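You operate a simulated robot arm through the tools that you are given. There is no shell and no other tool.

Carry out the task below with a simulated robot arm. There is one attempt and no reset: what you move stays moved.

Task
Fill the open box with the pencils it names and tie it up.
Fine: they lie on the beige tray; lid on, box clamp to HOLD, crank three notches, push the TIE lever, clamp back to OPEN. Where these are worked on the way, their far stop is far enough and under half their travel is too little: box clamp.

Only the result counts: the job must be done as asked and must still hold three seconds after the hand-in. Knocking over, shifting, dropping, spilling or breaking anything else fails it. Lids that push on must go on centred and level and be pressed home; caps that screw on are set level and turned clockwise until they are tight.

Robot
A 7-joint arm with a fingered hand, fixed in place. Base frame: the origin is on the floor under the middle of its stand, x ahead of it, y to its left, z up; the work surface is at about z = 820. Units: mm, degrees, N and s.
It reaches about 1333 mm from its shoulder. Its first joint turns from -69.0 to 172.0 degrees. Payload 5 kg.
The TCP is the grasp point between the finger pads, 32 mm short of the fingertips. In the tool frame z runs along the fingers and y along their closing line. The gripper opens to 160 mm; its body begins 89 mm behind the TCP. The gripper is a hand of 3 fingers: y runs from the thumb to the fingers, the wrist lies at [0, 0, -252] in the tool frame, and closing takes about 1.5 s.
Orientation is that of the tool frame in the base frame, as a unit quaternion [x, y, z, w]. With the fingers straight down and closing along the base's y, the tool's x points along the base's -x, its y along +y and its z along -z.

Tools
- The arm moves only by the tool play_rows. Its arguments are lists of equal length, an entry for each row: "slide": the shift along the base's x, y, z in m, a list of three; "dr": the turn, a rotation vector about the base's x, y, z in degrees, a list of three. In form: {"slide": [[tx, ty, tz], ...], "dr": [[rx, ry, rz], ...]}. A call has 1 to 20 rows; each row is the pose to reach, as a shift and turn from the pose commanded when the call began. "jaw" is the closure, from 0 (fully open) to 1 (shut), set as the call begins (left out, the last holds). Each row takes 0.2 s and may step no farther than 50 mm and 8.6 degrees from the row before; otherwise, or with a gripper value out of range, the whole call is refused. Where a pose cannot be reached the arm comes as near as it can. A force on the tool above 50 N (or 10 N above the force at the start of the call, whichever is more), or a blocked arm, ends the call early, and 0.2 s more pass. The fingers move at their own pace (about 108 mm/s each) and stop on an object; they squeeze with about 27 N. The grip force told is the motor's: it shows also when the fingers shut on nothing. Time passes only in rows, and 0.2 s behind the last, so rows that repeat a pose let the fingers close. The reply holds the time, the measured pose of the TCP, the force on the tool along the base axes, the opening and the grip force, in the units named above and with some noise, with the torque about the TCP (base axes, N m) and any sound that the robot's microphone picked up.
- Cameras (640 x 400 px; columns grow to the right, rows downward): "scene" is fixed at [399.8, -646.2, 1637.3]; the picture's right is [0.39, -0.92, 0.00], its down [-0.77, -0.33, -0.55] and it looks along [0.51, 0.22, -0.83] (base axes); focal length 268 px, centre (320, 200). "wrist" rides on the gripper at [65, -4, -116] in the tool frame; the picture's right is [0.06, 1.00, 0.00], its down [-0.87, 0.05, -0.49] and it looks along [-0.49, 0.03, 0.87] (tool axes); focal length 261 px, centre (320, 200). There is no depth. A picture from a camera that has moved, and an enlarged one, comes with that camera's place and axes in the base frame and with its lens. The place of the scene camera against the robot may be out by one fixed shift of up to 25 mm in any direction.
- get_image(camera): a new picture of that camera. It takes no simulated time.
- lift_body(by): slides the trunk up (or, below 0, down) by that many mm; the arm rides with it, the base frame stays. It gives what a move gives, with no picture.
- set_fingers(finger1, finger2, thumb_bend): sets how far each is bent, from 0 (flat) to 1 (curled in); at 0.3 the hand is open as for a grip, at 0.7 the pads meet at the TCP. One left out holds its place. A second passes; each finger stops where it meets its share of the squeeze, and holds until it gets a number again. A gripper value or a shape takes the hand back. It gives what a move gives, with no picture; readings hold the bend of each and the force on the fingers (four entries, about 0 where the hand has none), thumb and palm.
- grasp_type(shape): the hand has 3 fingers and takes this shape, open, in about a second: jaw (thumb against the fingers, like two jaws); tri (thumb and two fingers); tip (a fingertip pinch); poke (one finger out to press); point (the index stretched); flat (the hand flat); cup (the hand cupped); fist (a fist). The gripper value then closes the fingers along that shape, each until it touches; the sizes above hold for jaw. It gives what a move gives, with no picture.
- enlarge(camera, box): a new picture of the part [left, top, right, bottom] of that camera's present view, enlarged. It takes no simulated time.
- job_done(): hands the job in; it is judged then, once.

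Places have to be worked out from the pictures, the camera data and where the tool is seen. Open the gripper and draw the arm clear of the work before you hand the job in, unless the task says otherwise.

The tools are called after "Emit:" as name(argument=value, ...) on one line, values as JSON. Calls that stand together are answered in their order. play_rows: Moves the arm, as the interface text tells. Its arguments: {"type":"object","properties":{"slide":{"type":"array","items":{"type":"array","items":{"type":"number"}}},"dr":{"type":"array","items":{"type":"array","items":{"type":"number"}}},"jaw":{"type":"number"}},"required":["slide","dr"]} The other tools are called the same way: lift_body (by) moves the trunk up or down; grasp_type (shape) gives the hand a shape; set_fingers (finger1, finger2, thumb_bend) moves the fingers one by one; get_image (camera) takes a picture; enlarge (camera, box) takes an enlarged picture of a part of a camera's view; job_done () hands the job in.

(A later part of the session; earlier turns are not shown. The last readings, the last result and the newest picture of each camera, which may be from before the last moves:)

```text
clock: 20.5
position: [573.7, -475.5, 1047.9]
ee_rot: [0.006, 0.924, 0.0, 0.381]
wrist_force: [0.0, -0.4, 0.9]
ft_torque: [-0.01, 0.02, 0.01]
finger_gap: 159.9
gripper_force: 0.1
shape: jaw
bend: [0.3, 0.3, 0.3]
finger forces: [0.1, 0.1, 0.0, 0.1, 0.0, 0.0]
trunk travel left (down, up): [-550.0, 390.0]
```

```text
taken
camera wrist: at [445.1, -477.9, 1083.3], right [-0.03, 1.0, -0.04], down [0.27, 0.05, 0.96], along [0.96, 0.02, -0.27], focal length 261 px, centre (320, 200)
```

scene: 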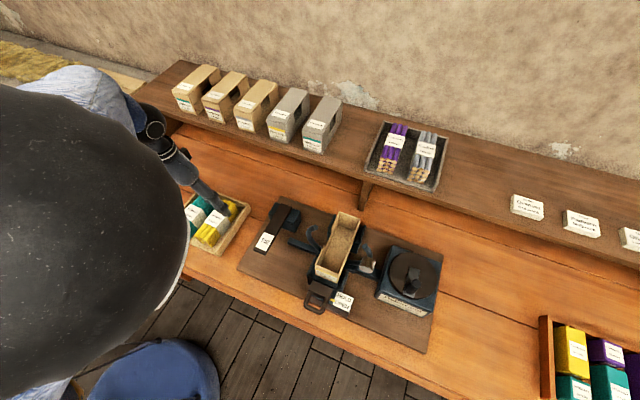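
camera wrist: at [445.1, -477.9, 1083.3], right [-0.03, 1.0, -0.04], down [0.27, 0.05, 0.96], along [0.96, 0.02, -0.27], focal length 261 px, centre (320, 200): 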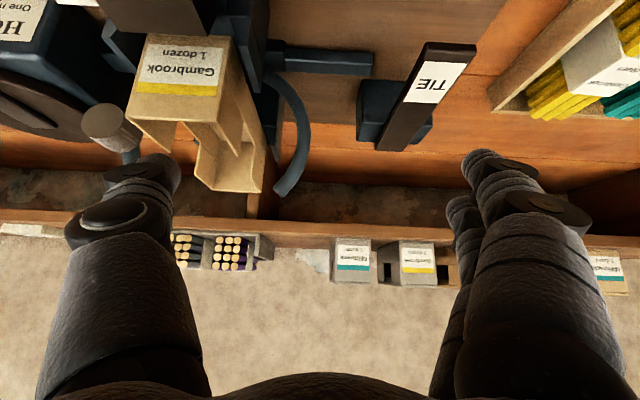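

One row was again a bit long; I resend with smaller steps.

Emit:
play_rows(slide=[[0.005, 0, 0.02], [0.01, 0, 0.04], [0.015, 0, 0.06], [0.02, 0.01, 0.07], [0.025, 0.02, 0.07], [0.03, 0.03, 0.07], [0.037, 0.07, 0.07], [0.044, 0.11, 0.07], [0.051, 0.15, 0.06], [0.058, 0.19, 0.05], [0.065, 0.23, 0.03], [0.072, 0.265, 0.01], [0.078, 0.2925, -0.01], [0.078, 0.2925, -0.01]], dr=[[0, 7.5, 0], [0, 15, 0], [0, 22.5, 0], [0, 30, 0], [0, 37.5, 0], [0, 45, 0], [0, 45, 0], [0, 45, 0], [0, 45, 0], [0, 45, 0], [0, 45, 0], [0, 45, 0], [0, 45, 0], [0, 45, 0]], jaw=0.55)

Emit:
get_image(camera="wrist")

```text
clock: 23.5
position: [654.5, -188.1, 1056.8]
ee_rot: [0.006, 1.0, 0.011, 0.0]
wrist_force: [0.3, 0.5, -0.1]
ft_torque: [0.01, -0.01, 0.02]
finger_gap: 72.2
gripper_force: 0.1
shape: jaw
bend: [0.73, 0.73, 0.7]
finger forces: [0.1, 0.0, 0.0, 0.0, 0.0, 0.0]
trunk travel left (down, up): [-550.0, 390.0]
```

```text
taken
camera wrist: at [589.3, -192.8, 1171.5], right [-0.05, 1.0, 0.02], down [0.87, 0.04, 0.49], along [0.49, 0.04, -0.87], focal length 261 px, centre (320, 200)
```

wrist: 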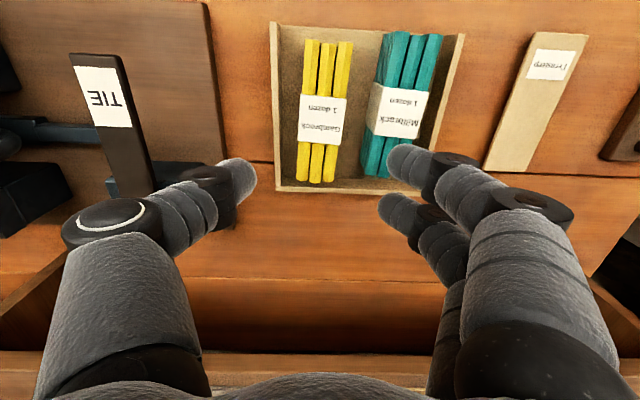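

The hand has about 1.3° roll and needs -2.9° yaw; I correct these, centre on the bundle at (652, -183) and go down to z ≈ 930 with a 62 mm opening.

Emit:
play_rows(slide=[[-0.001, 0.002, -0.04], [-0.0025, 0.0051, -0.08], [-0.0025, 0.0051, -0.12], [-0.0025, 0.0051, -0.127], [-0.0025, 0.0051, -0.127], [-0.0025, 0.0051, -0.127]], dr=[[-0.6, 0, -1.1], [-1.26, 0, -2.2], [-1.26, 0, -2.2], [-1.26, 0, -2.2], [-1.26, 0, -2.2], [-1.26, 0, -2.2]], jaw=0.61)

Emit:
get_image(camera="wrist")

Emit:
enlarge(camera="wrist", box=[210, 90, 450, 240])

```text
clock: 24.9
position: [651.3, -182.1, 926.5]
ee_rot: [0.026, 1.0, -0.003, 0.0]
wrist_force: [0.6, 0.1, 0.4]
ft_torque: [0.02, 0.01, 0.03]
finger_gap: 62.9
gripper_force: 0.0
shape: jaw
bend: [0.73, 0.73, 0.7]
finger forces: [0.0, 0.1, 0.0, 0.0, 0.0, 0.0]
trunk travel left (down, up): [-550.0, 390.0]
```

```text
taken
camera wrist: at [586.4, -181.5, 1042.5], right [-0.01, 1.0, -0.01], down [0.87, 0.01, 0.49], along [0.49, 0.0, -0.87], focal length 261 px, centre (320, 200)
```

wrist: 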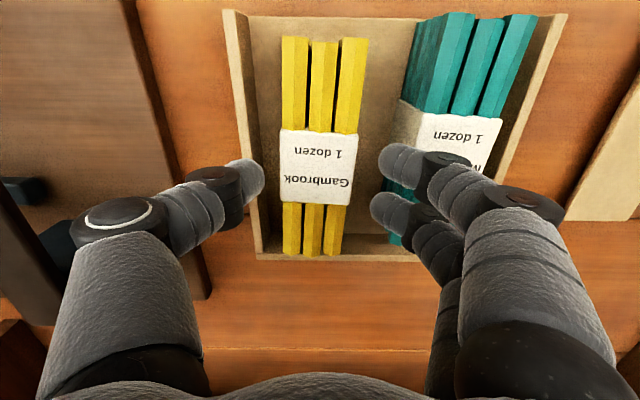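

```text
2.67 times, centred on (330, 165) of wrist
camera zoom: at [586.4, -181.5, 1042.5], right [-0.01, 1.0, -0.01], down [0.87, 0.01, 0.49], along [0.49, 0.0, -0.87], focal length 695 px, centre (293, 293)
```

zoom: 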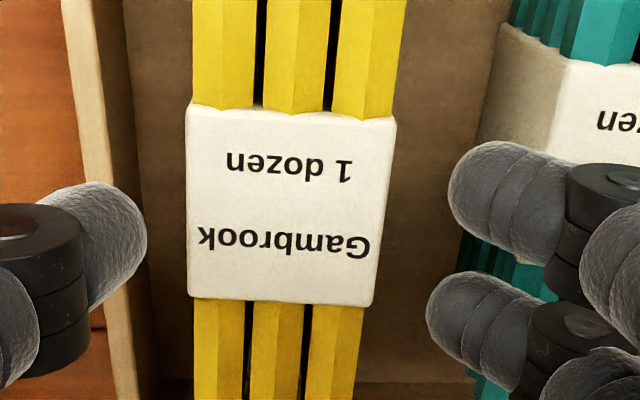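

The label centre reads (650.8, -183.4), about 1.3 mm off the hand's centre, and yaw is off by under 1°. I correct, descend to z ≈ 901 (tips about 14 mm below the bundle's top, above the tray walls), and then close.

Emit:
play_rows(slide=[[0, -0.0013, -0.012], [0, -0.0013, -0.0255], [0, -0.0013, -0.0255]], dr=[[0, 0, -0.8], [0, 0, -0.8], [0, 0, -0.8]])

Emit:
get_image(camera="wrist")

```text
clock: 25.7
position: [651.8, -181.7, 903.9]
ee_rot: [0.032, 0.999, -0.002, 0.0]
wrist_force: [-1.1, -0.4, 0.2]
ft_torque: [0.04, -0.01, -0.03]
finger_gap: 62.4
gripper_force: 0.2
shape: jaw
bend: [0.73, 0.73, 0.7]
finger forces: [0.4, 0.4, 0.0, 0.0, 0.0, 0.1]
trunk travel left (down, up): [-550.0, 390.0]
```

```text
taken
camera wrist: at [586.3, -181.0, 1019.0], right [0.0, 1.0, -0.01], down [0.87, 0.0, 0.49], along [0.49, -0.01, -0.87], focal length 261 px, centre (320, 200)
```

wrist: 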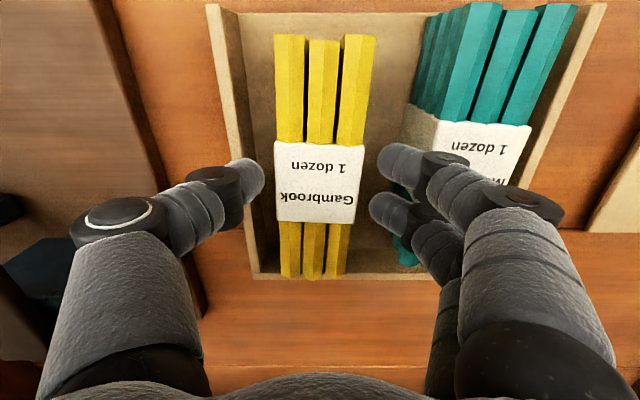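

Readings show only tiny finger forces (0.4 N), and the bundle's label sits between the tips. I close the hand on it now.

Emit:
play_rows(slide=[[0, 0, 0], [0, 0, 0], [0, 0, 0], [0, 0, 0]], dr=[[0, 0, 0], [0, 0, 0], [0, 0, 0], [0, 0, 0]], jaw=1.0)

Emit:
get_image(camera="wrist")

```text
clock: 26.7
position: [651.7, -182.6, 904.2]
ee_rot: [0.032, 0.999, -0.003, 0.0]
wrist_force: [-0.7, 0.4, -0.8]
ft_torque: [-0.01, -0.01, 0.0]
finger_gap: 41.7
gripper_force: 26.4
shape: jaw
bend: [0.73, 0.73, 0.7]
finger forces: [12.1, 12.2, 0.1, 0.1, 24.3, 0.0]
trunk travel left (down, up): [-550.0, 390.0]
```

```text
taken
camera wrist: at [586.4, -181.1, 1018.9], right [0.0, 1.0, -0.01], down [0.87, 0.0, 0.49], along [0.49, -0.01, -0.87], focal length 261 px, centre (320, 200)
```

wrist: 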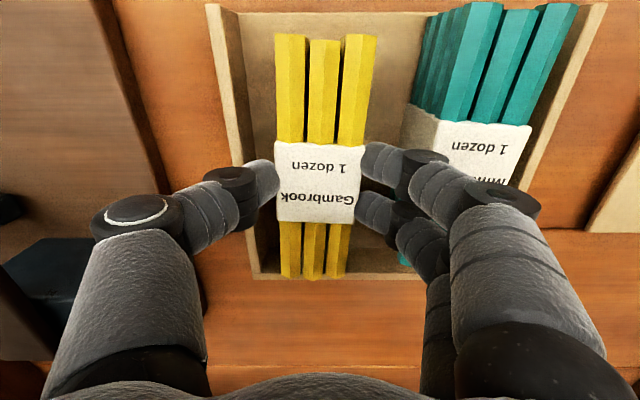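

The grip holds: 42 mm gap with about 24 N, balanced between thumb and fingers. I lift gently by 30 mm and look.

Emit:
play_rows(slide=[[0, 0, 0.005], [0, 0, 0.015], [0, 0, 0.03], [0, 0, 0.03]], dr=[[0, 0, 0], [0, 0, 0], [0, 0, 0], [0, 0, 0]])

Emit:
get_image(camera="wrist")

```text
clock: 27.7
position: [654.0, -182.5, 931.5]
ee_rot: [0.032, 0.999, -0.003, -0.001]
wrist_force: [-0.6, -0.2, -2.2]
ft_torque: [0.0, 0.04, -0.02]
finger_gap: 42.0
gripper_force: 26.5
shape: jaw
bend: [0.73, 0.73, 0.7]
finger forces: [12.1, 12.2, 0.0, 0.0, 24.3, 0.0]
trunk travel left (down, up): [-550.0, 390.0]
```

```text
taken
camera wrist: at [588.7, -181.2, 1046.4], right [0.0, 1.0, 0.0], down [0.87, 0.0, 0.49], along [0.49, -0.01, -0.87], focal length 261 px, centre (320, 200)
```

wrist: 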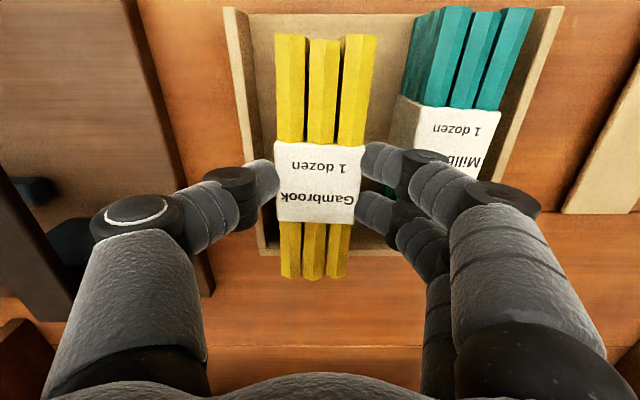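

The bundle is lifted level (about 2 N weight). I raise it to z ≈ 1130 so it clears the ring and box, then carry it over to the box and turn it to zero yaw.

Emit:
play_rows(slide=[[0, 0, 0.045], [0, 0, 0.09], [0, 0, 0.135], [0, 0, 0.18], [0, 0, 0.2], [0.003, -0.04, 0.2], [0.007, -0.08, 0.2], [0.011, -0.12, 0.2], [0.015, -0.16, 0.2], [0.019, -0.2, 0.2], [0.023, -0.24, 0.2], [0.027, -0.28, 0.2], [0.03, -0.32, 0.2], [0.033, -0.36, 0.2], [0.0365, -0.3957, 0.2], [0.0365, -0.3957, 0.2]], dr=[[0, 0, 0], [0, 0, 0], [0, 0, 0], [0, 0, 0], [0, 0, 0], [0, 0, 0.4], [0, 0, 0.8], [0, 0, 1.2], [0, 0, 1.6], [0, 0, 2.0], [0, 0, 2.4], [0, 0, 2.8], [0, 0, 3.2], [0.2, 0, 3.5], [0.3, 0, 3.7], [0.3, 0, 3.7]])

Emit:
get_image(camera="wrist")

Emit:
get_image(camera="scene")

```text
clock: 31.1
position: [688.5, -580.8, 1133.6]
ee_rot: [0.0, 1.0, 0.0, 0.0]
wrist_force: [-0.7, -0.1, -2.2]
ft_torque: [-0.01, -0.03, 0.01]
finger_gap: 41.6
gripper_force: 27.6
shape: jaw
bend: [0.73, 0.73, 0.7]
finger forces: [12.4, 12.4, 0.1, 0.0, 24.7, 0.1]
trunk travel left (down, up): [-550.0, 390.0]
```

```text
taken
camera wrist: at [623.0, -584.7, 1249.6], right [-0.06, 1.0, 0.0], down [0.87, 0.06, 0.49], along [0.49, 0.03, -0.87], focal length 261 px, centre (320, 200)
```

wrist: 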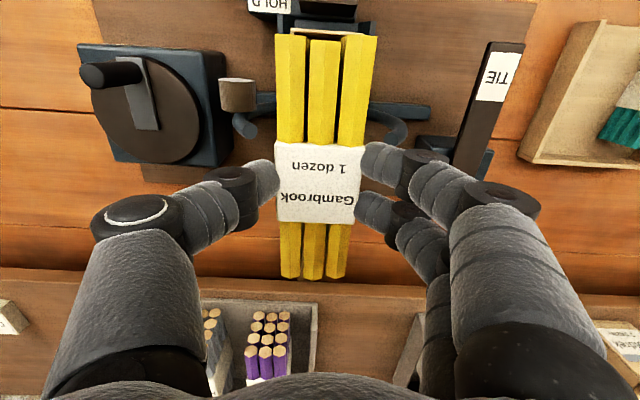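

```text
taken
```

scene: 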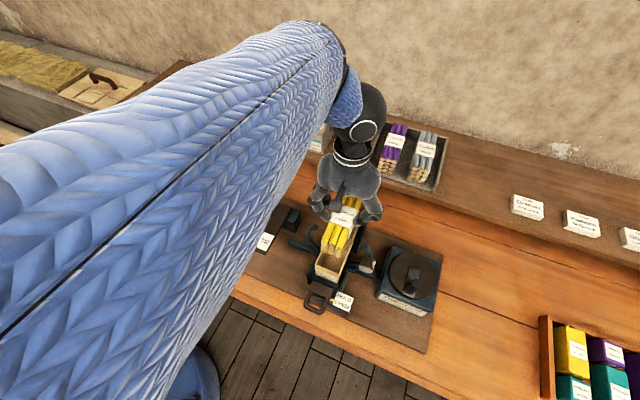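

The scene camera sees the bundle above the box well; I enlarge it to check alignment.

Emit:
enlarge(camera="scene", box=[290, 180, 400, 300])

Emit:
enlarge(camera="wrist", box=[210, 20, 450, 170])

```text
3.33 times, centred on (345, 240) of scene
camera zoom: at [399.8, -646.2, 1637.3], right [0.39, -0.92, 0.0], down [-0.77, -0.33, -0.55], along [0.51, 0.22, -0.83], focal length 893 px, centre (237, 67)
```

zoom: 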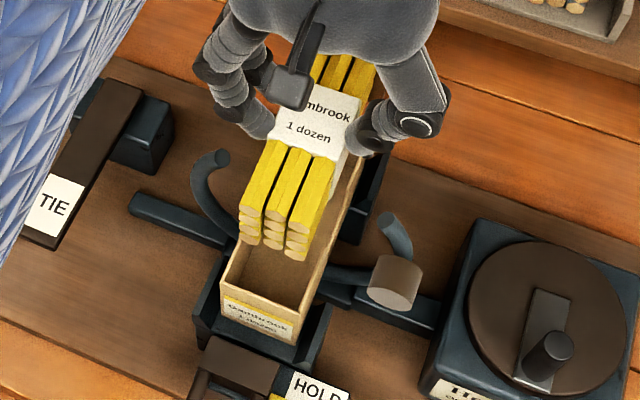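

```text
2.67 times, centred on (330, 95) of wrist
camera zoom: at [623.0, -584.7, 1249.6], right [-0.06, 1.0, 0.0], down [0.87, 0.06, 0.49], along [0.49, 0.03, -0.87], focal length 695 px, centre (293, 480)
```

zoom: 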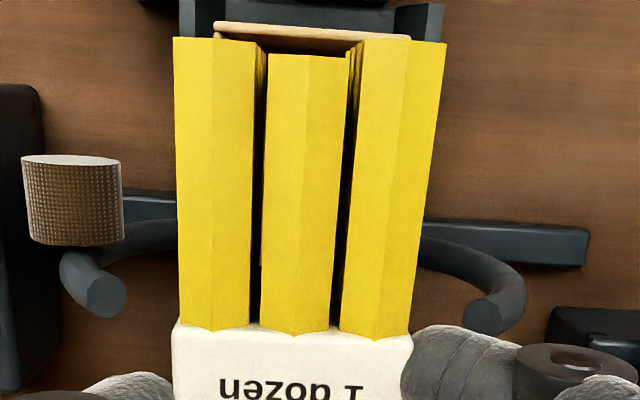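

Bundle centre is about 2.4 mm off in y from the box centre (-580); yaw and x match. I shift +2.4 mm in y and lower until the bundle's bottom is just above the rim, then look again.

Emit:
play_rows(slide=[[0, 0.0024, -0.02], [0, 0.0024, -0.04], [0, 0.0024, -0.058], [0, 0.0024, -0.058]], dr=[[0, 0, 0], [0, 0, 0], [0, 0, 0], [0, 0, 0]])

Emit:
enlarge(camera="scene", box=[290, 180, 400, 300])

Emit:
enlarge(camera="wrist", box=[210, 20, 450, 170])

```text
clock: 32.1
position: [689.7, -576.8, 1077.1]
ee_rot: [0.0, 1.0, 0.0, 0.0]
wrist_force: [0.0, 0.4, -1.5]
ft_torque: [0.01, -0.01, -0.01]
finger_gap: 41.7
gripper_force: 26.7
shape: jaw
bend: [0.73, 0.73, 0.7]
finger forces: [12.3, 12.3, 0.1, 0.1, 24.6, 0.0]
trunk travel left (down, up): [-550.0, 390.0]
```

```text
3.33 times, centred on (345, 240) of scene
camera zoom: at [399.8, -646.2, 1637.3], right [0.39, -0.92, 0.0], down [-0.77, -0.33, -0.55], along [0.51, 0.22, -0.83], focal length 893 px, centre (237, 67)
```

zoom: 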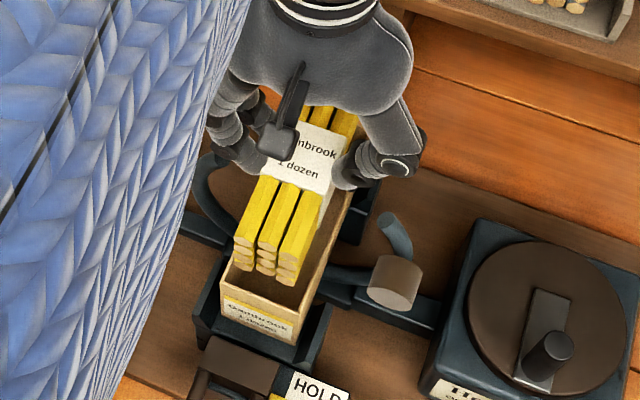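

```text
2.67 times, centred on (330, 95) of wrist
camera zoom: at [624.8, -580.3, 1192.3], right [-0.06, 1.0, 0.0], down [0.87, 0.05, 0.49], along [0.49, 0.03, -0.87], focal length 695 px, centre (293, 480)
```

zoom: 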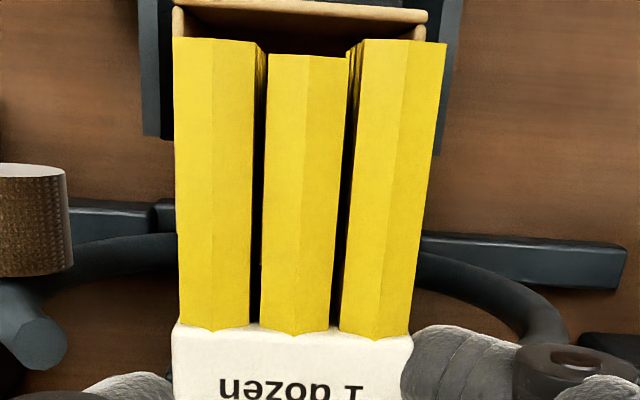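

Bundle centre is now within about 1.5 mm of the box centre. I make that small correction and lower further to z ≈ 1035, checking forces and the view.

Emit:
play_rows(slide=[[-0.0012, -0.0012, -0.006], [-0.0012, -0.0012, -0.015], [-0.0012, -0.0012, -0.025], [-0.0012, -0.0012, -0.035], [-0.0012, -0.0012, -0.042], [-0.0012, -0.0012, -0.042]], dr=[[0, 0, 0], [0, 0, 0], [0, 0, 0], [0, 0, 0], [0, 0, 0], [0, 0, 0]])

Emit:
enlarge(camera="scene", box=[290, 180, 400, 300])

Emit:
get_image(camera="wrist")

```text
clock: 33.5
position: [691.3, -578.6, 1033.2]
ee_rot: [0.0, 1.0, 0.0, 0.0]
wrist_force: [0.6, -0.3, -1.1]
ft_torque: [-0.03, -0.01, 0.01]
finger_gap: 41.9
gripper_force: 26.9
shape: jaw
bend: [0.73, 0.73, 0.7]
finger forces: [12.3, 12.3, 0.1, 0.0, 24.7, 0.0]
trunk travel left (down, up): [-550.0, 390.0]
```

```text
3.33 times, centred on (345, 240) of scene
camera zoom: at [399.8, -646.2, 1637.3], right [0.39, -0.92, 0.0], down [-0.77, -0.33, -0.55], along [0.51, 0.22, -0.83], focal length 893 px, centre (237, 67)
```

zoom: 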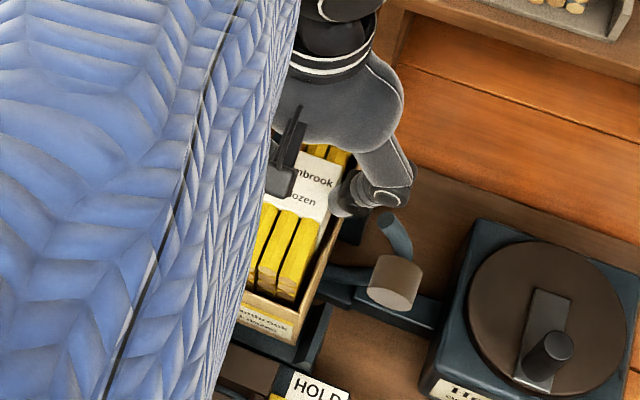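

```text
taken
camera wrist: at [625.0, -581.8, 1147.5], right [-0.06, 1.0, 0.0], down [0.87, 0.05, 0.49], along [0.49, 0.03, -0.87], focal length 261 px, centre (320, 200)
```

wrist: 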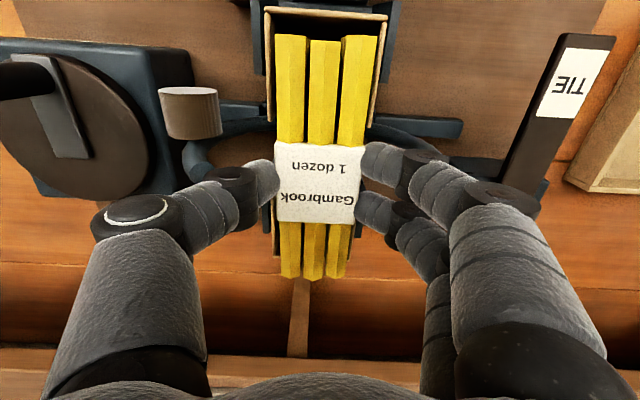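

The bundle is entering the box with no contact force. I zoom in on the ring ends near the thumb and fingers to judge clearance before going lower.

Emit:
enlarge(camera="wrist", box=[130, 80, 290, 240])

Emit:
enlarge(camera="wrist", box=[350, 80, 510, 240])

Emit:
enlarge(camera="scene", box=[330, 200, 380, 270])

```text
2.50 times, centred on (210, 160) of wrist
camera zoom: at [625.0, -581.8, 1147.5], right [-0.06, 1.0, 0.0], down [0.87, 0.05, 0.49], along [0.49, 0.03, -0.87], focal length 652 px, centre (595, 300)
```

zoom: 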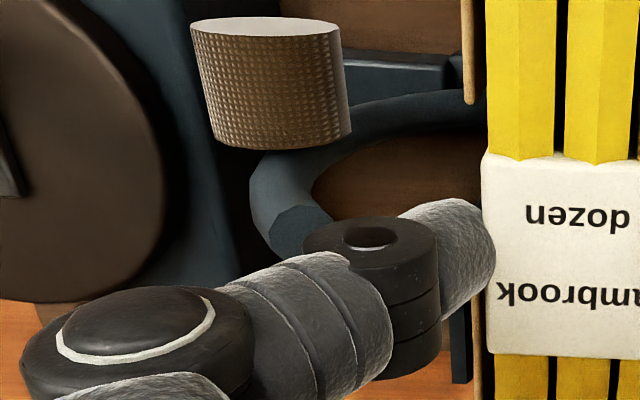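

```text
2.50 times, centred on (430, 160) of wrist
camera zoom: at [625.0, -581.8, 1147.5], right [-0.06, 1.0, 0.0], down [0.87, 0.05, 0.49], along [0.49, 0.03, -0.87], focal length 652 px, centre (45, 300)
```

zoom: 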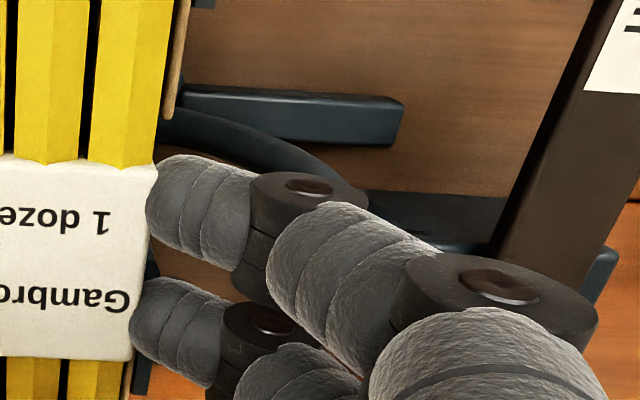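

```text
5.71 times, centred on (355, 235) of scene
camera zoom: at [399.8, -646.2, 1637.3], right [0.39, -0.92, 0.0], down [-0.77, -0.33, -0.55], along [0.51, 0.22, -0.83], focal length 1531 px, centre (120, 0)
```

zoom: 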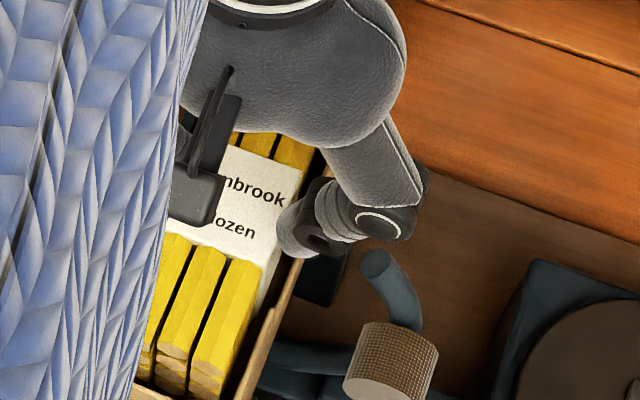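

The ring ends sit at (690, -646, 1008), and the thumb link will clear them down to about TCP z ≈ 1003. I lower slowly to about z ≈ 1009.

Emit:
play_rows(slide=[[0, 0, -0.006], [0, 0, -0.012], [0, 0, -0.018], [0, 0, -0.024], [0, 0, -0.024]], dr=[[0, 0, 0], [0, 0, 0], [0, 0, 0], [0, 0, 0], [0, 0, 0]])

Emit:
enlarge(camera="wrist", box=[130, 80, 290, 240])

Emit:
get_image(camera="wrist")

Emit:
enlarge(camera="scene", box=[330, 200, 380, 270])

```text
clock: 34.7
position: [689.1, -578.4, 1007.7]
ee_rot: [-0.001, 1.0, 0.0, 0.001]
wrist_force: [-0.1, 1.1, -2.3]
ft_torque: [-0.01, -0.01, 0.02]
finger_gap: 41.7
gripper_force: 26.9
shape: jaw
bend: [0.73, 0.73, 0.7]
finger forces: [12.4, 12.4, 0.1, 0.0, 24.8, 0.1]
trunk travel left (down, up): [-550.0, 390.0]
```

```text
2.50 times, centred on (210, 160) of wrist
camera zoom: at [624.2, -580.9, 1123.9], right [-0.06, 1.0, 0.0], down [0.87, 0.06, 0.49], along [0.49, 0.03, -0.87], focal length 652 px, centre (595, 300)
```

zoom: 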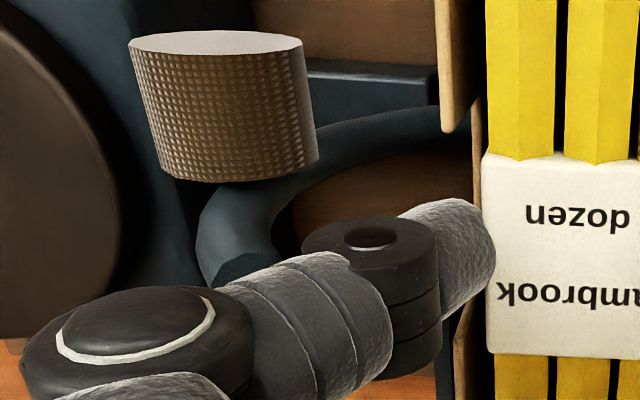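

```text
taken
camera wrist: at [624.2, -580.9, 1123.9], right [-0.06, 1.0, 0.0], down [0.87, 0.06, 0.49], along [0.49, 0.03, -0.87], focal length 261 px, centre (320, 200)
```

wrist: 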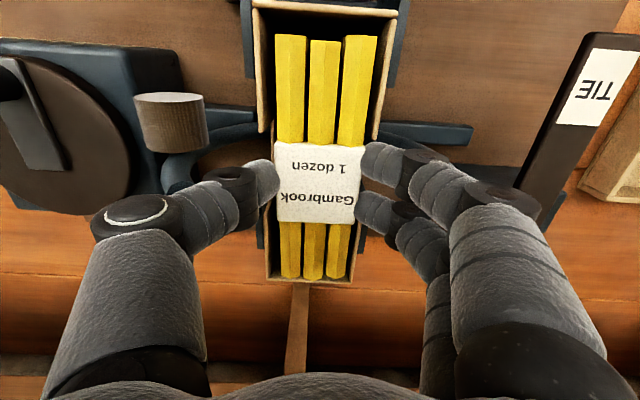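

```text
5.71 times, centred on (355, 235) of scene
camera zoom: at [399.8, -646.2, 1637.3], right [0.39, -0.92, 0.0], down [-0.77, -0.33, -0.55], along [0.51, 0.22, -0.83], focal length 1531 px, centre (120, 0)
```

zoom: 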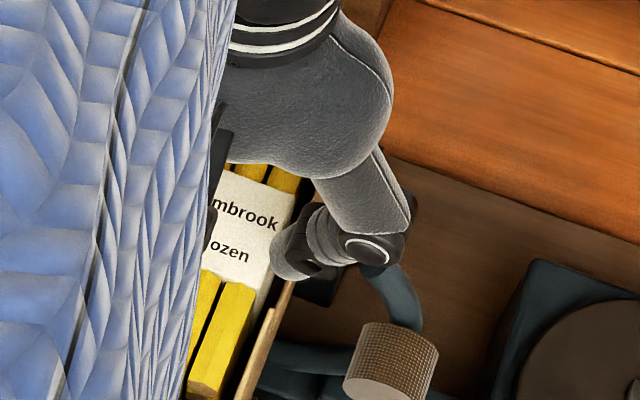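

Clearance between the thumb link and ring end is roughly 5 mm here, and the bundle's bottom is about 15–19 mm above the box floor, well inside the walls. I open the hand only slightly (to about 48 mm) so the fingers don't swing into the ring, letting the bundle settle into the box.

Emit:
play_rows(slide=[[0, 0, 0], [0, 0, 0], [0, 0, 0]], dr=[[0, 0, 0], [0, 0, 0], [0, 0, 0]], jaw=0.69)

Emit:
get_image(camera="wrist")

```text
clock: 35.5
position: [690.0, -578.0, 1009.1]
ee_rot: [0.0, 1.0, 0.0, 0.001]
wrist_force: [0.7, 0.4, 0.5]
ft_torque: [0.02, 0.0, 0.03]
finger_gap: 49.0
gripper_force: 0.1
shape: jaw
bend: [0.73, 0.73, 0.7]
finger forces: [0.0, 0.0, 0.0, 0.0, 0.0, 0.0]
trunk travel left (down, up): [-550.0, 390.0]
```

```text
taken
camera wrist: at [624.2, -581.0, 1124.1], right [-0.06, 1.0, 0.0], down [0.87, 0.05, 0.49], along [0.49, 0.03, -0.87], focal length 261 px, centre (320, 200)
```

wrist: 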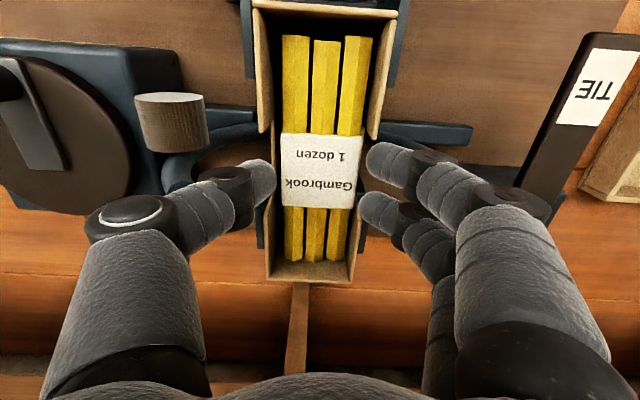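

The bundle is released and lies flat in the box. I raise the hand straight up with the same opening.

Emit:
play_rows(slide=[[0, 0, 0.02], [0, 0, 0.05], [0, 0, 0.09], [0, 0, 0.13], [0, 0, 0.13]], dr=[[0, 0, 0], [0, 0, 0], [0, 0, 0], [0, 0, 0], [0, 0, 0]])

Emit:
get_image(camera="wrist")

Emit:
enlarge(camera="wrist", box=[210, 20, 450, 190])

Emit:
enlarge(camera="scene", box=[290, 180, 400, 300])

```text
clock: 36.7
position: [690.3, -573.7, 1137.2]
ee_rot: [0.0, 1.0, 0.002, 0.0]
wrist_force: [0.0, 0.1, 0.0]
ft_torque: [-0.02, 0.01, -0.03]
finger_gap: 49.1
gripper_force: 0.1
shape: jaw
bend: [0.73, 0.73, 0.7]
finger forces: [0.0, 0.0, 0.0, 0.0, 0.1, 0.0]
trunk travel left (down, up): [-550.0, 390.0]
```

```text
taken
camera wrist: at [625.2, -577.5, 1252.1], right [-0.06, 1.0, 0.0], down [0.87, 0.05, 0.49], along [0.49, 0.03, -0.87], focal length 261 px, centre (320, 200)
```

wrist: 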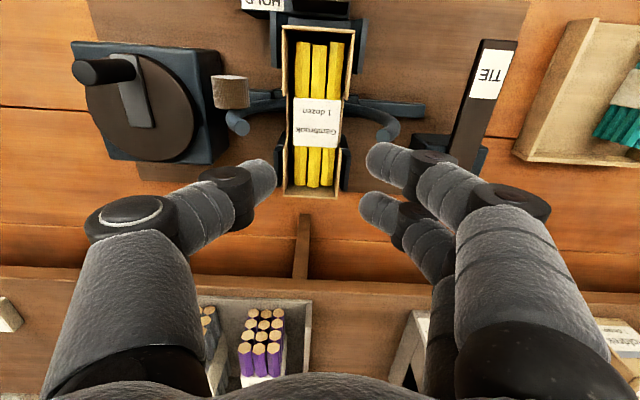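

```text
2.35 times, centred on (330, 105) of wrist
camera zoom: at [625.2, -577.5, 1252.1], right [-0.06, 1.0, 0.0], down [0.87, 0.05, 0.49], along [0.49, 0.03, -0.87], focal length 613 px, centre (296, 424)
```

zoom: 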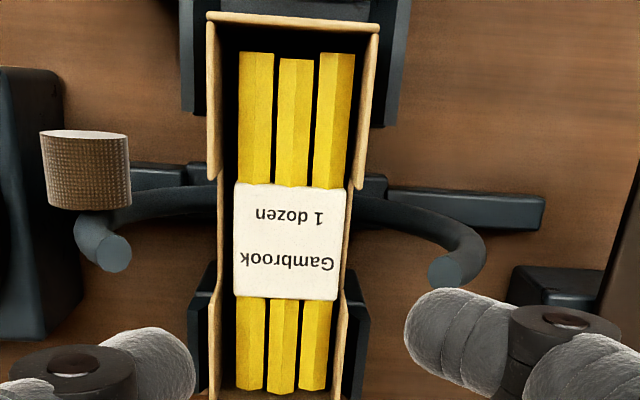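

```text
3.33 times, centred on (345, 240) of scene
camera zoom: at [399.8, -646.2, 1637.3], right [0.39, -0.92, 0.0], down [-0.77, -0.33, -0.55], along [0.51, 0.22, -0.83], focal length 893 px, centre (237, 67)
```

zoom: 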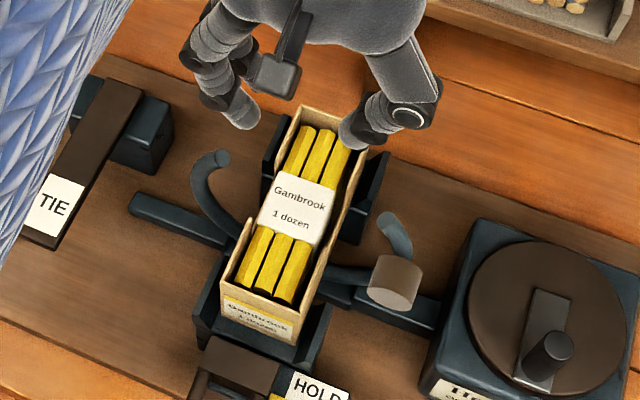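

The Gambrook bundle sits flat and centred in the box. Next I travel over to the lid (around (642, 87)) to look at it closely.

Emit:
play_rows(slide=[[-0.004, -0.0, 0.02], [-0.008, 0.045, 0.02], [-0.012, 0.09, 0.02], [-0.016, 0.135, 0.02], [-0.02, 0.18, 0.02], [-0.024, 0.225, 0.02], [-0.028, 0.27, 0.02], [-0.032, 0.315, 0.02], [-0.036, 0.36, 0.02], [-0.04, 0.405, 0.02], [-0.045, 0.45, 0.02], [-0.05, 0.495, 0.02], [-0.05, 0.54, 0.02], [-0.05, 0.585, 0.0], [-0.05, 0.625, -0.02], [-0.05, 0.66, -0.05], [-0.05, 0.66, -0.09], [-0.05, 0.66, -0.09]], dr=[[0, 0, 0], [0, 0, 0], [0, 0, 0], [0, 0, 0], [0, 0, 0], [0, 0, 0], [0, 0, 0], [0, 0, 0], [0, 0, 0], [0, 0, 0], [0, 0, 0], [0, 0, 0], [0, 0, 0], [0, 0, 0], [0, 0, 0], [0, 0, 0], [0, 0, 0], [0, 0, 0]], jaw=0.5)

Emit:
get_image(camera="wrist")

Emit:
enlarge(camera="scene", box=[60, 140, 220, 250])

```text
clock: 40.5
position: [600.6, -92.4, 1078.2]
ee_rot: [-0.001, 1.0, 0.002, 0.001]
wrist_force: [0.2, -0.4, 0.9]
ft_torque: [0.02, -0.02, -0.01]
finger_gap: 79.5
gripper_force: 0.2
shape: jaw
bend: [0.72, 0.72, 0.7]
finger forces: [0.1, 0.0, 0.0, 0.0, 0.0, 0.0]
out of reach, approached as far as the arm can: row 11, 12, 13, 14, 15, 16, 17, 18
trunk travel left (down, up): [-550.0, 390.0]
```

```text
taken
camera wrist: at [534.2, -97.2, 1193.9], right [-0.06, 1.0, 0.0], down [0.87, 0.05, 0.49], along [0.49, 0.03, -0.87], focal length 261 px, centre (320, 200)
```

wrist: 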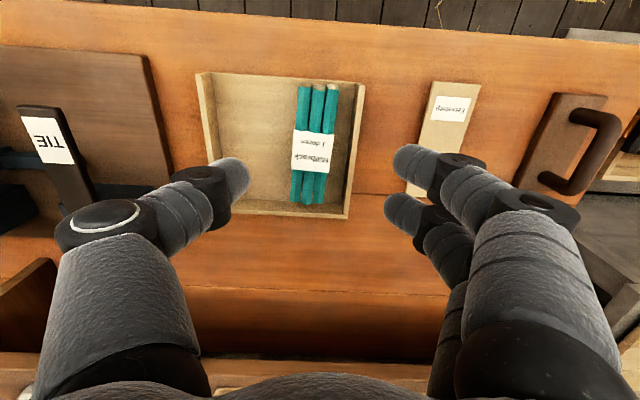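

```text
3.64 times, centred on (140, 195) of scene
camera zoom: at [399.8, -646.2, 1637.3], right [0.39, -0.92, 0.0], down [-0.77, -0.33, -0.55], along [0.51, 0.22, -0.83], focal length 974 px, centre (974, 218)
```

zoom: 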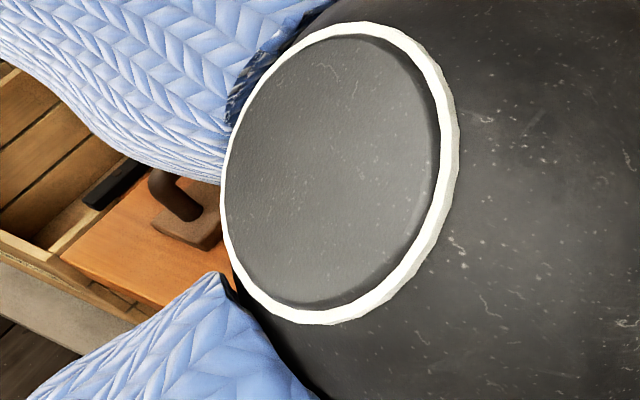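

The arm can't reach the lid's place from this posture with the trunk at this height. I try raising the trunk by 150 mm so that the arm is less folded, then continue toward the lid.

Emit:
lift_body(by=150)

Emit:
play_rows(slide=[[0.01, 0.03, 0], [0.02, 0.06, 0], [0.03, 0.09, 0], [0.04, 0.12, 0], [0.04, 0.15, 0], [0.04, 0.18, 0], [0.04, 0.18, 0]], dr=[[0, 0, 0], [0, 0, 0], [0, 0, 0], [0, 0, 0], [0, 0, 0], [0, 0, 0], [0, 0, 0]])

Emit:
get_image(camera="wrist")

Emit:
get_image(camera="scene")

```text
clock: 42.2
position: [600.9, -93.6, 1227.9]
ee_rot: [0.0, 1.0, 0.002, 0.0]
wrist_force: [-1.7, 0.3, -0.5]
ft_torque: [0.0, 0.03, -0.01]
finger_gap: 79.7
gripper_force: 0.2
shape: jaw
bend: [0.72, 0.72, 0.7]
finger forces: [0.0, 0.0, 0.0, 0.0, 0.0, 0.0]
trunk travel left (down, up): [-700.0, 240.0]
```

```text
clock: 43.9
position: [599.2, -93.5, 1228.5]
ee_rot: [0.0, 1.0, 0.001, -0.001]
wrist_force: [0.0, -0.9, 0.0]
ft_torque: [0.0, 0.01, -0.02]
finger_gap: 79.9
gripper_force: 0.2
shape: jaw
bend: [0.72, 0.72, 0.7]
finger forces: [0.0, 0.1, 0.0, 0.0, 0.0, 0.0]
out of reach, approached as far as the arm can: row 1, 2, 3, 4, 5, 6, 7
trunk travel left (down, up): [-700.0, 240.0]
```

```text
taken
camera wrist: at [534.6, -97.3, 1343.7], right [-0.06, 1.0, 0.0], down [0.87, 0.05, 0.49], along [0.49, 0.03, -0.87], focal length 261 px, centre (320, 200)
```

wrist: 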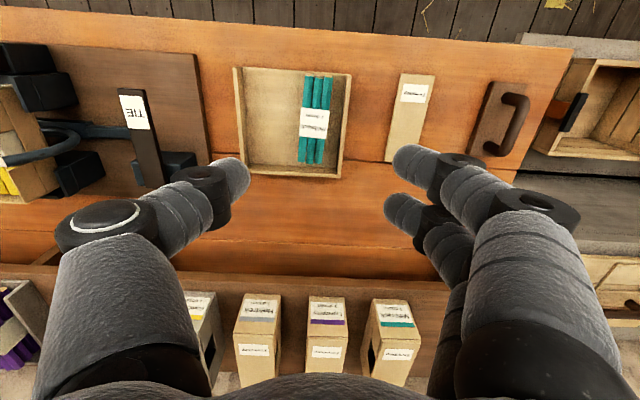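

```text
taken
```

scene: 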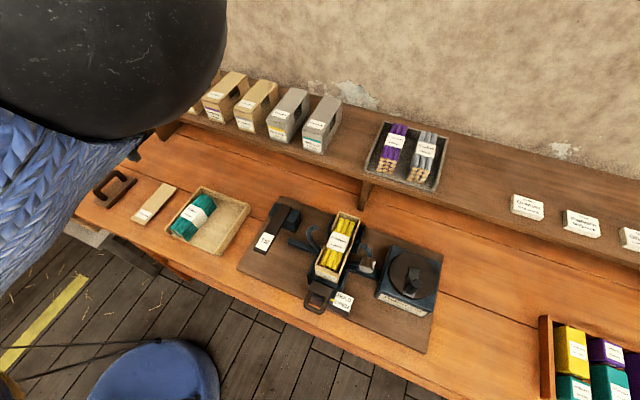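

The arm is stuck at some joint limit, possibly because of the fixed hand yaw. I test whether letting the hand turn about the vertical while moving toward +y frees it.

Emit:
play_rows(slide=[[0.0, 0.0, 0], [0.0, 0.0, 0], [0.0, 0.0, 0], [0.01, 0.03, 0], [0.02, 0.06, 0], [0.03, 0.09, 0], [0.03, 0.12, 0], [0.03, 0.15, 0], [0.03, 0.15, 0]], dr=[[0, 0, 8], [0, 0, 16], [0, 0, 24], [0, 0, 24], [0, 0, 24], [0, 0, 24], [0, 0, 24], [0, 0, 24], [0, 0, 24]])

```text
clock: 45.9
position: [600.9, -92.2, 1233.7]
ee_rot: [-0.208, 0.978, 0.005, 0.0]
wrist_force: [-0.8, -0.7, 0.5]
ft_torque: [-0.02, 0.01, 0.01]
finger_gap: 79.7
gripper_force: 0.2
shape: jaw
bend: [0.72, 0.72, 0.7]
finger forces: [0.0, 0.1, 0.0, 0.1, 0.1, 0.0]
out of reach, approached as far as the arm can: row 3, 4, 5, 6, 7, 8, 9
trunk travel left (down, up): [-700.0, 240.0]
```

The limit appears to be in position (arm folded too much), so I lower the hand relative to the raised trunk and then try moving to +y again.

Emit:
play_rows(slide=[[0.0, 0.0, -0.045], [0.0, 0.0, -0.09], [0.0, 0.0, -0.135], [0.0, 0.0, -0.18], [0.01, 0.03, -0.18], [0.02, 0.06, -0.18], [0.03, 0.09, -0.18], [0.03, 0.12, -0.18], [0.03, 0.15, -0.18], [0.03, 0.15, -0.18]], dr=[[0, 0, -8], [0, 0, -16], [0, 0, -24], [0, 0, -24], [0, 0, -24], [0, 0, -24], [0, 0, -24], [0, 0, -24], [0, 0, -24], [0, 0, -24]])

```text
clock: 48.0
position: [600.3, -90.7, 1088.7]
ee_rot: [0.001, 1.0, 0.004, 0.0]
wrist_force: [-0.9, 0.7, -0.2]
ft_torque: [0.03, 0.02, 0.0]
finger_gap: 79.8
gripper_force: 0.0
shape: jaw
bend: [0.72, 0.72, 0.7]
finger forces: [0.0, 0.0, 0.1, 0.0, 0.1, 0.1]
out of reach, approached as far as the arm can: row 4, 5, 6, 7, 8, 9, 10
trunk travel left (down, up): [-700.0, 240.0]
```

Still stuck in y; I test moving outward in x first, away from the folded posture, before going sideways.

Emit:
play_rows(slide=[[0.03, 0.0, 0.0], [0.06, 0.0, 0.0], [0.09, 0.0, 0.0], [0.12, 0.0, 0.0], [0.12, 0.03, 0.0], [0.12, 0.06, 0.0], [0.12, 0.09, 0.0], [0.12, 0.12, 0.0], [0.12, 0.15, 0.0], [0.12, 0.15, 0.0]], dr=[[0, 0, 0], [0, 0, 0], [0, 0, 0], [0, 0, 0], [0, 0, 0], [0, 0, 0], [0, 0, 0], [0, 0, 0], [0, 0, 0], [0, 0, 0]])

Emit:
get_image(camera="scene")

```text
clock: 50.2
position: [682.9, -112.6, 1105.4]
ee_rot: [0.0, 1.0, 0.003, 0.001]
wrist_force: [0.4, -0.1, -0.1]
ft_torque: [0.0, 0.0, 0.03]
finger_gap: 79.6
gripper_force: 0.1
shape: jaw
bend: [0.72, 0.72, 0.7]
finger forces: [0.1, 0.2, 0.1, 0.1, 0.0, 0.1]
out of reach, approached as far as the arm can: row 1, 2, 3, 4, 5, 6, 7, 8, 9, 10
trunk travel left (down, up): [-700.0, 240.0]
```

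```text
taken
```

scene: 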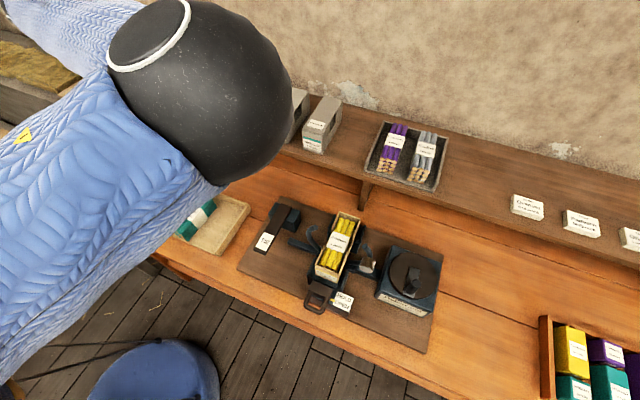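

The scene shows the elbow flared out to the right (-y), so the first joint is likely at its limit. Raising the trunk fully should stretch the arm and free it, so I lift the remaining 240 mm and then lower the hand again.

Emit:
lift_body(by=240)

Emit:
play_rows(slide=[[0.0, 0.0, -0.045], [0.0, 0.0, -0.09], [0.0, 0.0, -0.135], [0.0, 0.0, -0.18], [0, 0, -0.225], [0, 0, -0.27], [0, 0, -0.3], [0, 0, -0.3]], dr=[[0, 0, 0], [0, 0, 0], [0, 0, 0], [0, 0, 0], [0, 0, 0], [0, 0, 0], [0, 0, 0], [0, 0, 0]])

Emit:
play_rows(slide=[[0.0, 0.03, 0], [0.0, 0.06, 0], [0.0, 0.09, 0], [0.0, 0.12, 0], [0, 0.15, 0], [0, 0.18, 0], [0, 0.18, 0]], dr=[[0, 0, 0], [0, 0, 0], [0, 0, 0], [0, 0, 0], [0, 0, 0], [0, 0, 0], [0, 0, 0]])

Emit:
get_image(camera="scene")

```text
clock: 52.8
position: [681.0, -113.1, 1345.8]
ee_rot: [0.0, 1.0, 0.004, 0.001]
wrist_force: [1.2, 0.6, 1.0]
ft_torque: [0.04, 0.01, 0.01]
finger_gap: 79.7
gripper_force: 0.1
shape: jaw
bend: [0.72, 0.72, 0.7]
finger forces: [0.0, 0.1, 0.0, 0.1, 0.0, 0.1]
trunk travel left (down, up): [-940.0, 0.0]
```

```text
clock: 54.5
position: [645.4, -191.8, 1121.8]
ee_rot: [0.0, 1.0, 0.004, 0.001]
wrist_force: [0.4, -0.2, -0.3]
ft_torque: [0.01, 0.0, -0.03]
finger_gap: 79.6
gripper_force: 0.2
shape: jaw
bend: [0.72, 0.72, 0.7]
finger forces: [0.0, 0.0, 0.1, 0.0, 0.1, 0.1]
out of reach, approached as far as the arm can: row 1, 2, 3, 4, 5, 6, 7, 8
trunk travel left (down, up): [-940.0, 0.0]
```

```text
clock: 56.1
position: [626.7, -150.9, 1174.4]
ee_rot: [0.0, 1.0, 0.004, 0.001]
wrist_force: [0.1, 0.3, -0.5]
ft_torque: [0.0, 0.0, 0.03]
finger_gap: 79.6
gripper_force: 0.2
shape: jaw
bend: [0.72, 0.72, 0.7]
finger forces: [0.1, 0.0, 0.1, 0.1, 0.0, 0.1]
out of reach, approached as far as the arm can: row 1, 2, 3, 4, 5, 6, 7
trunk travel left (down, up): [-940.0, 0.0]
```

```text
taken
```

scene: 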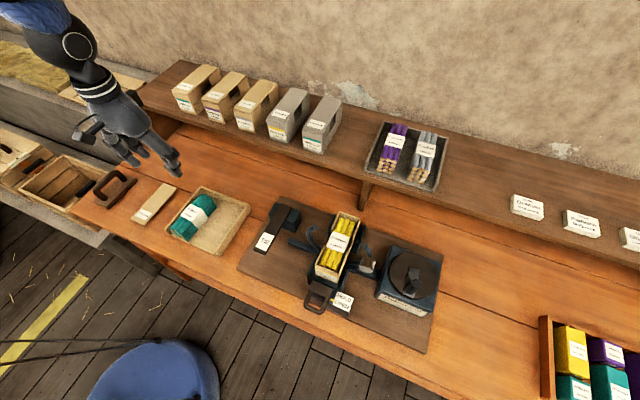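

The elbow flipped to the right side earlier, which blocks the left region (initially it was on the left). I first bring the trunk back to its starting height in stages, raising the hand to stay clear of the table.

Emit:
play_rows(slide=[[0.0, -0.02, 0.045], [0.0, -0.04, 0.09], [0.0, -0.05, 0.135], [0.0, -0.05, 0.18], [0, -0.05, 0.2], [0, -0.05, 0.2]], dr=[[0, 0, 0], [0, 0, 0], [0, 0, 0], [0, 0, 0], [0, 0, 0], [0, 0, 0]])

```text
clock: 57.5
position: [631.7, -208.2, 1377.7]
ee_rot: [0.0, 1.0, 0.003, 0.001]
wrist_force: [0.0, -0.1, 0.9]
ft_torque: [0.05, 0.0, -0.01]
finger_gap: 79.8
gripper_force: 0.0
shape: jaw
bend: [0.72, 0.72, 0.7]
finger forces: [0.1, 0.1, 0.0, 0.0, 0.1, 0.0]
trunk travel left (down, up): [-940.0, 0.0]
```

The hand is at z ≈ 1378; I lower the trunk by 200 mm, raise the hand again, and lower the trunk the rest.

Emit:
lift_body(by=-200)

Emit:
play_rows(slide=[[0.0, 0, 0.045], [0.0, 0, 0.09], [0.0, 0, 0.135], [0.0, 0, 0.18], [0, 0, 0.2], [0, 0, 0.2]], dr=[[0, 0, 0], [0, 0, 0], [0, 0, 0], [0, 0, 0], [0, 0, 0], [0, 0, 0]])

Emit:
lift_body(by=-150)

Emit:
get_image(camera="scene")

```text
clock: 59.7
position: [631.4, -207.4, 1178.2]
ee_rot: [-0.001, 1.0, 0.004, 0.0]
wrist_force: [0.7, -0.2, 0.8]
ft_torque: [-0.03, -0.01, -0.01]
finger_gap: 79.5
gripper_force: 0.0
shape: jaw
bend: [0.72, 0.72, 0.7]
finger forces: [0.0, 0.0, 0.1, 0.0, 0.0, 0.0]
trunk travel left (down, up): [-740.0, 200.0]
```

```text
clock: 61.1
position: [630.4, -206.8, 1377.6]
ee_rot: [0.0, 1.0, 0.003, 0.001]
wrist_force: [-0.5, 0.1, 0.2]
ft_torque: [0.02, 0.0, 0.01]
finger_gap: 79.5
gripper_force: 0.0
shape: jaw
bend: [0.72, 0.72, 0.7]
finger forces: [0.1, 0.0, 0.0, 0.1, 0.1, 0.1]
trunk travel left (down, up): [-740.0, 200.0]
```

```text
clock: 62.9
position: [630.1, -207.3, 1227.1]
ee_rot: [0.0, 1.0, 0.003, 0.001]
wrist_force: [0.4, -0.4, 0.2]
ft_torque: [0.01, 0.0, -0.01]
finger_gap: 79.8
gripper_force: 0.0
shape: jaw
bend: [0.72, 0.72, 0.7]
finger forces: [0.2, 0.0, 0.0, 0.1, 0.0, 0.0]
trunk travel left (down, up): [-590.0, 350.0]
```

```text
taken
```

scene: 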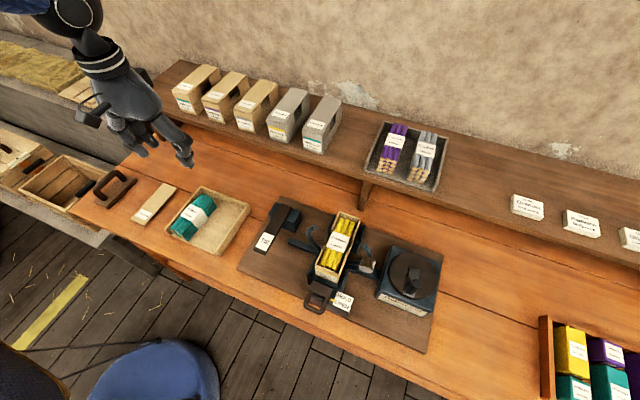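

This posture now looks just like the starting one. From here I try moving toward the lid at this height.

Emit:
play_rows(slide=[[0.0, 0.04, 0.0], [0.0, 0.08, 0.0], [0.0, 0.12, 0.0], [0.0, 0.16, 0.0], [0, 0.2, 0.0], [0, 0.24, 0.0], [0.005, 0.27, 0.0], [0.01, 0.294, 0], [0.01, 0.294, 0]], dr=[[0, 0, 0], [0, 0, 0], [0, 0, 0], [0, 0, 0], [0, 0, 0], [0, 0, 0], [0, 0, 0], [0, 0, 0], [0, 0, 0]])

Emit:
get_image(camera="scene")

```text
clock: 64.9
position: [577.8, -99.7, 1215.6]
ee_rot: [0.0, 1.0, 0.006, 0.002]
wrist_force: [0.1, 0.4, 0.2]
ft_torque: [-0.01, -0.04, 0.0]
finger_gap: 79.8
gripper_force: 0.1
shape: jaw
bend: [0.72, 0.72, 0.7]
finger forces: [0.0, 0.0, 0.2, 0.1, 0.0, 0.1]
out of reach, approached as far as the arm can: row 2, 3, 4, 5, 6, 7, 8, 9
trunk travel left (down, up): [-590.0, 350.0]
```

```text
taken
```

scene: 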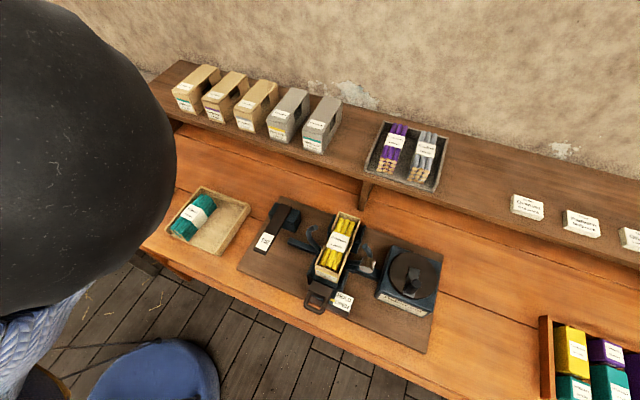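

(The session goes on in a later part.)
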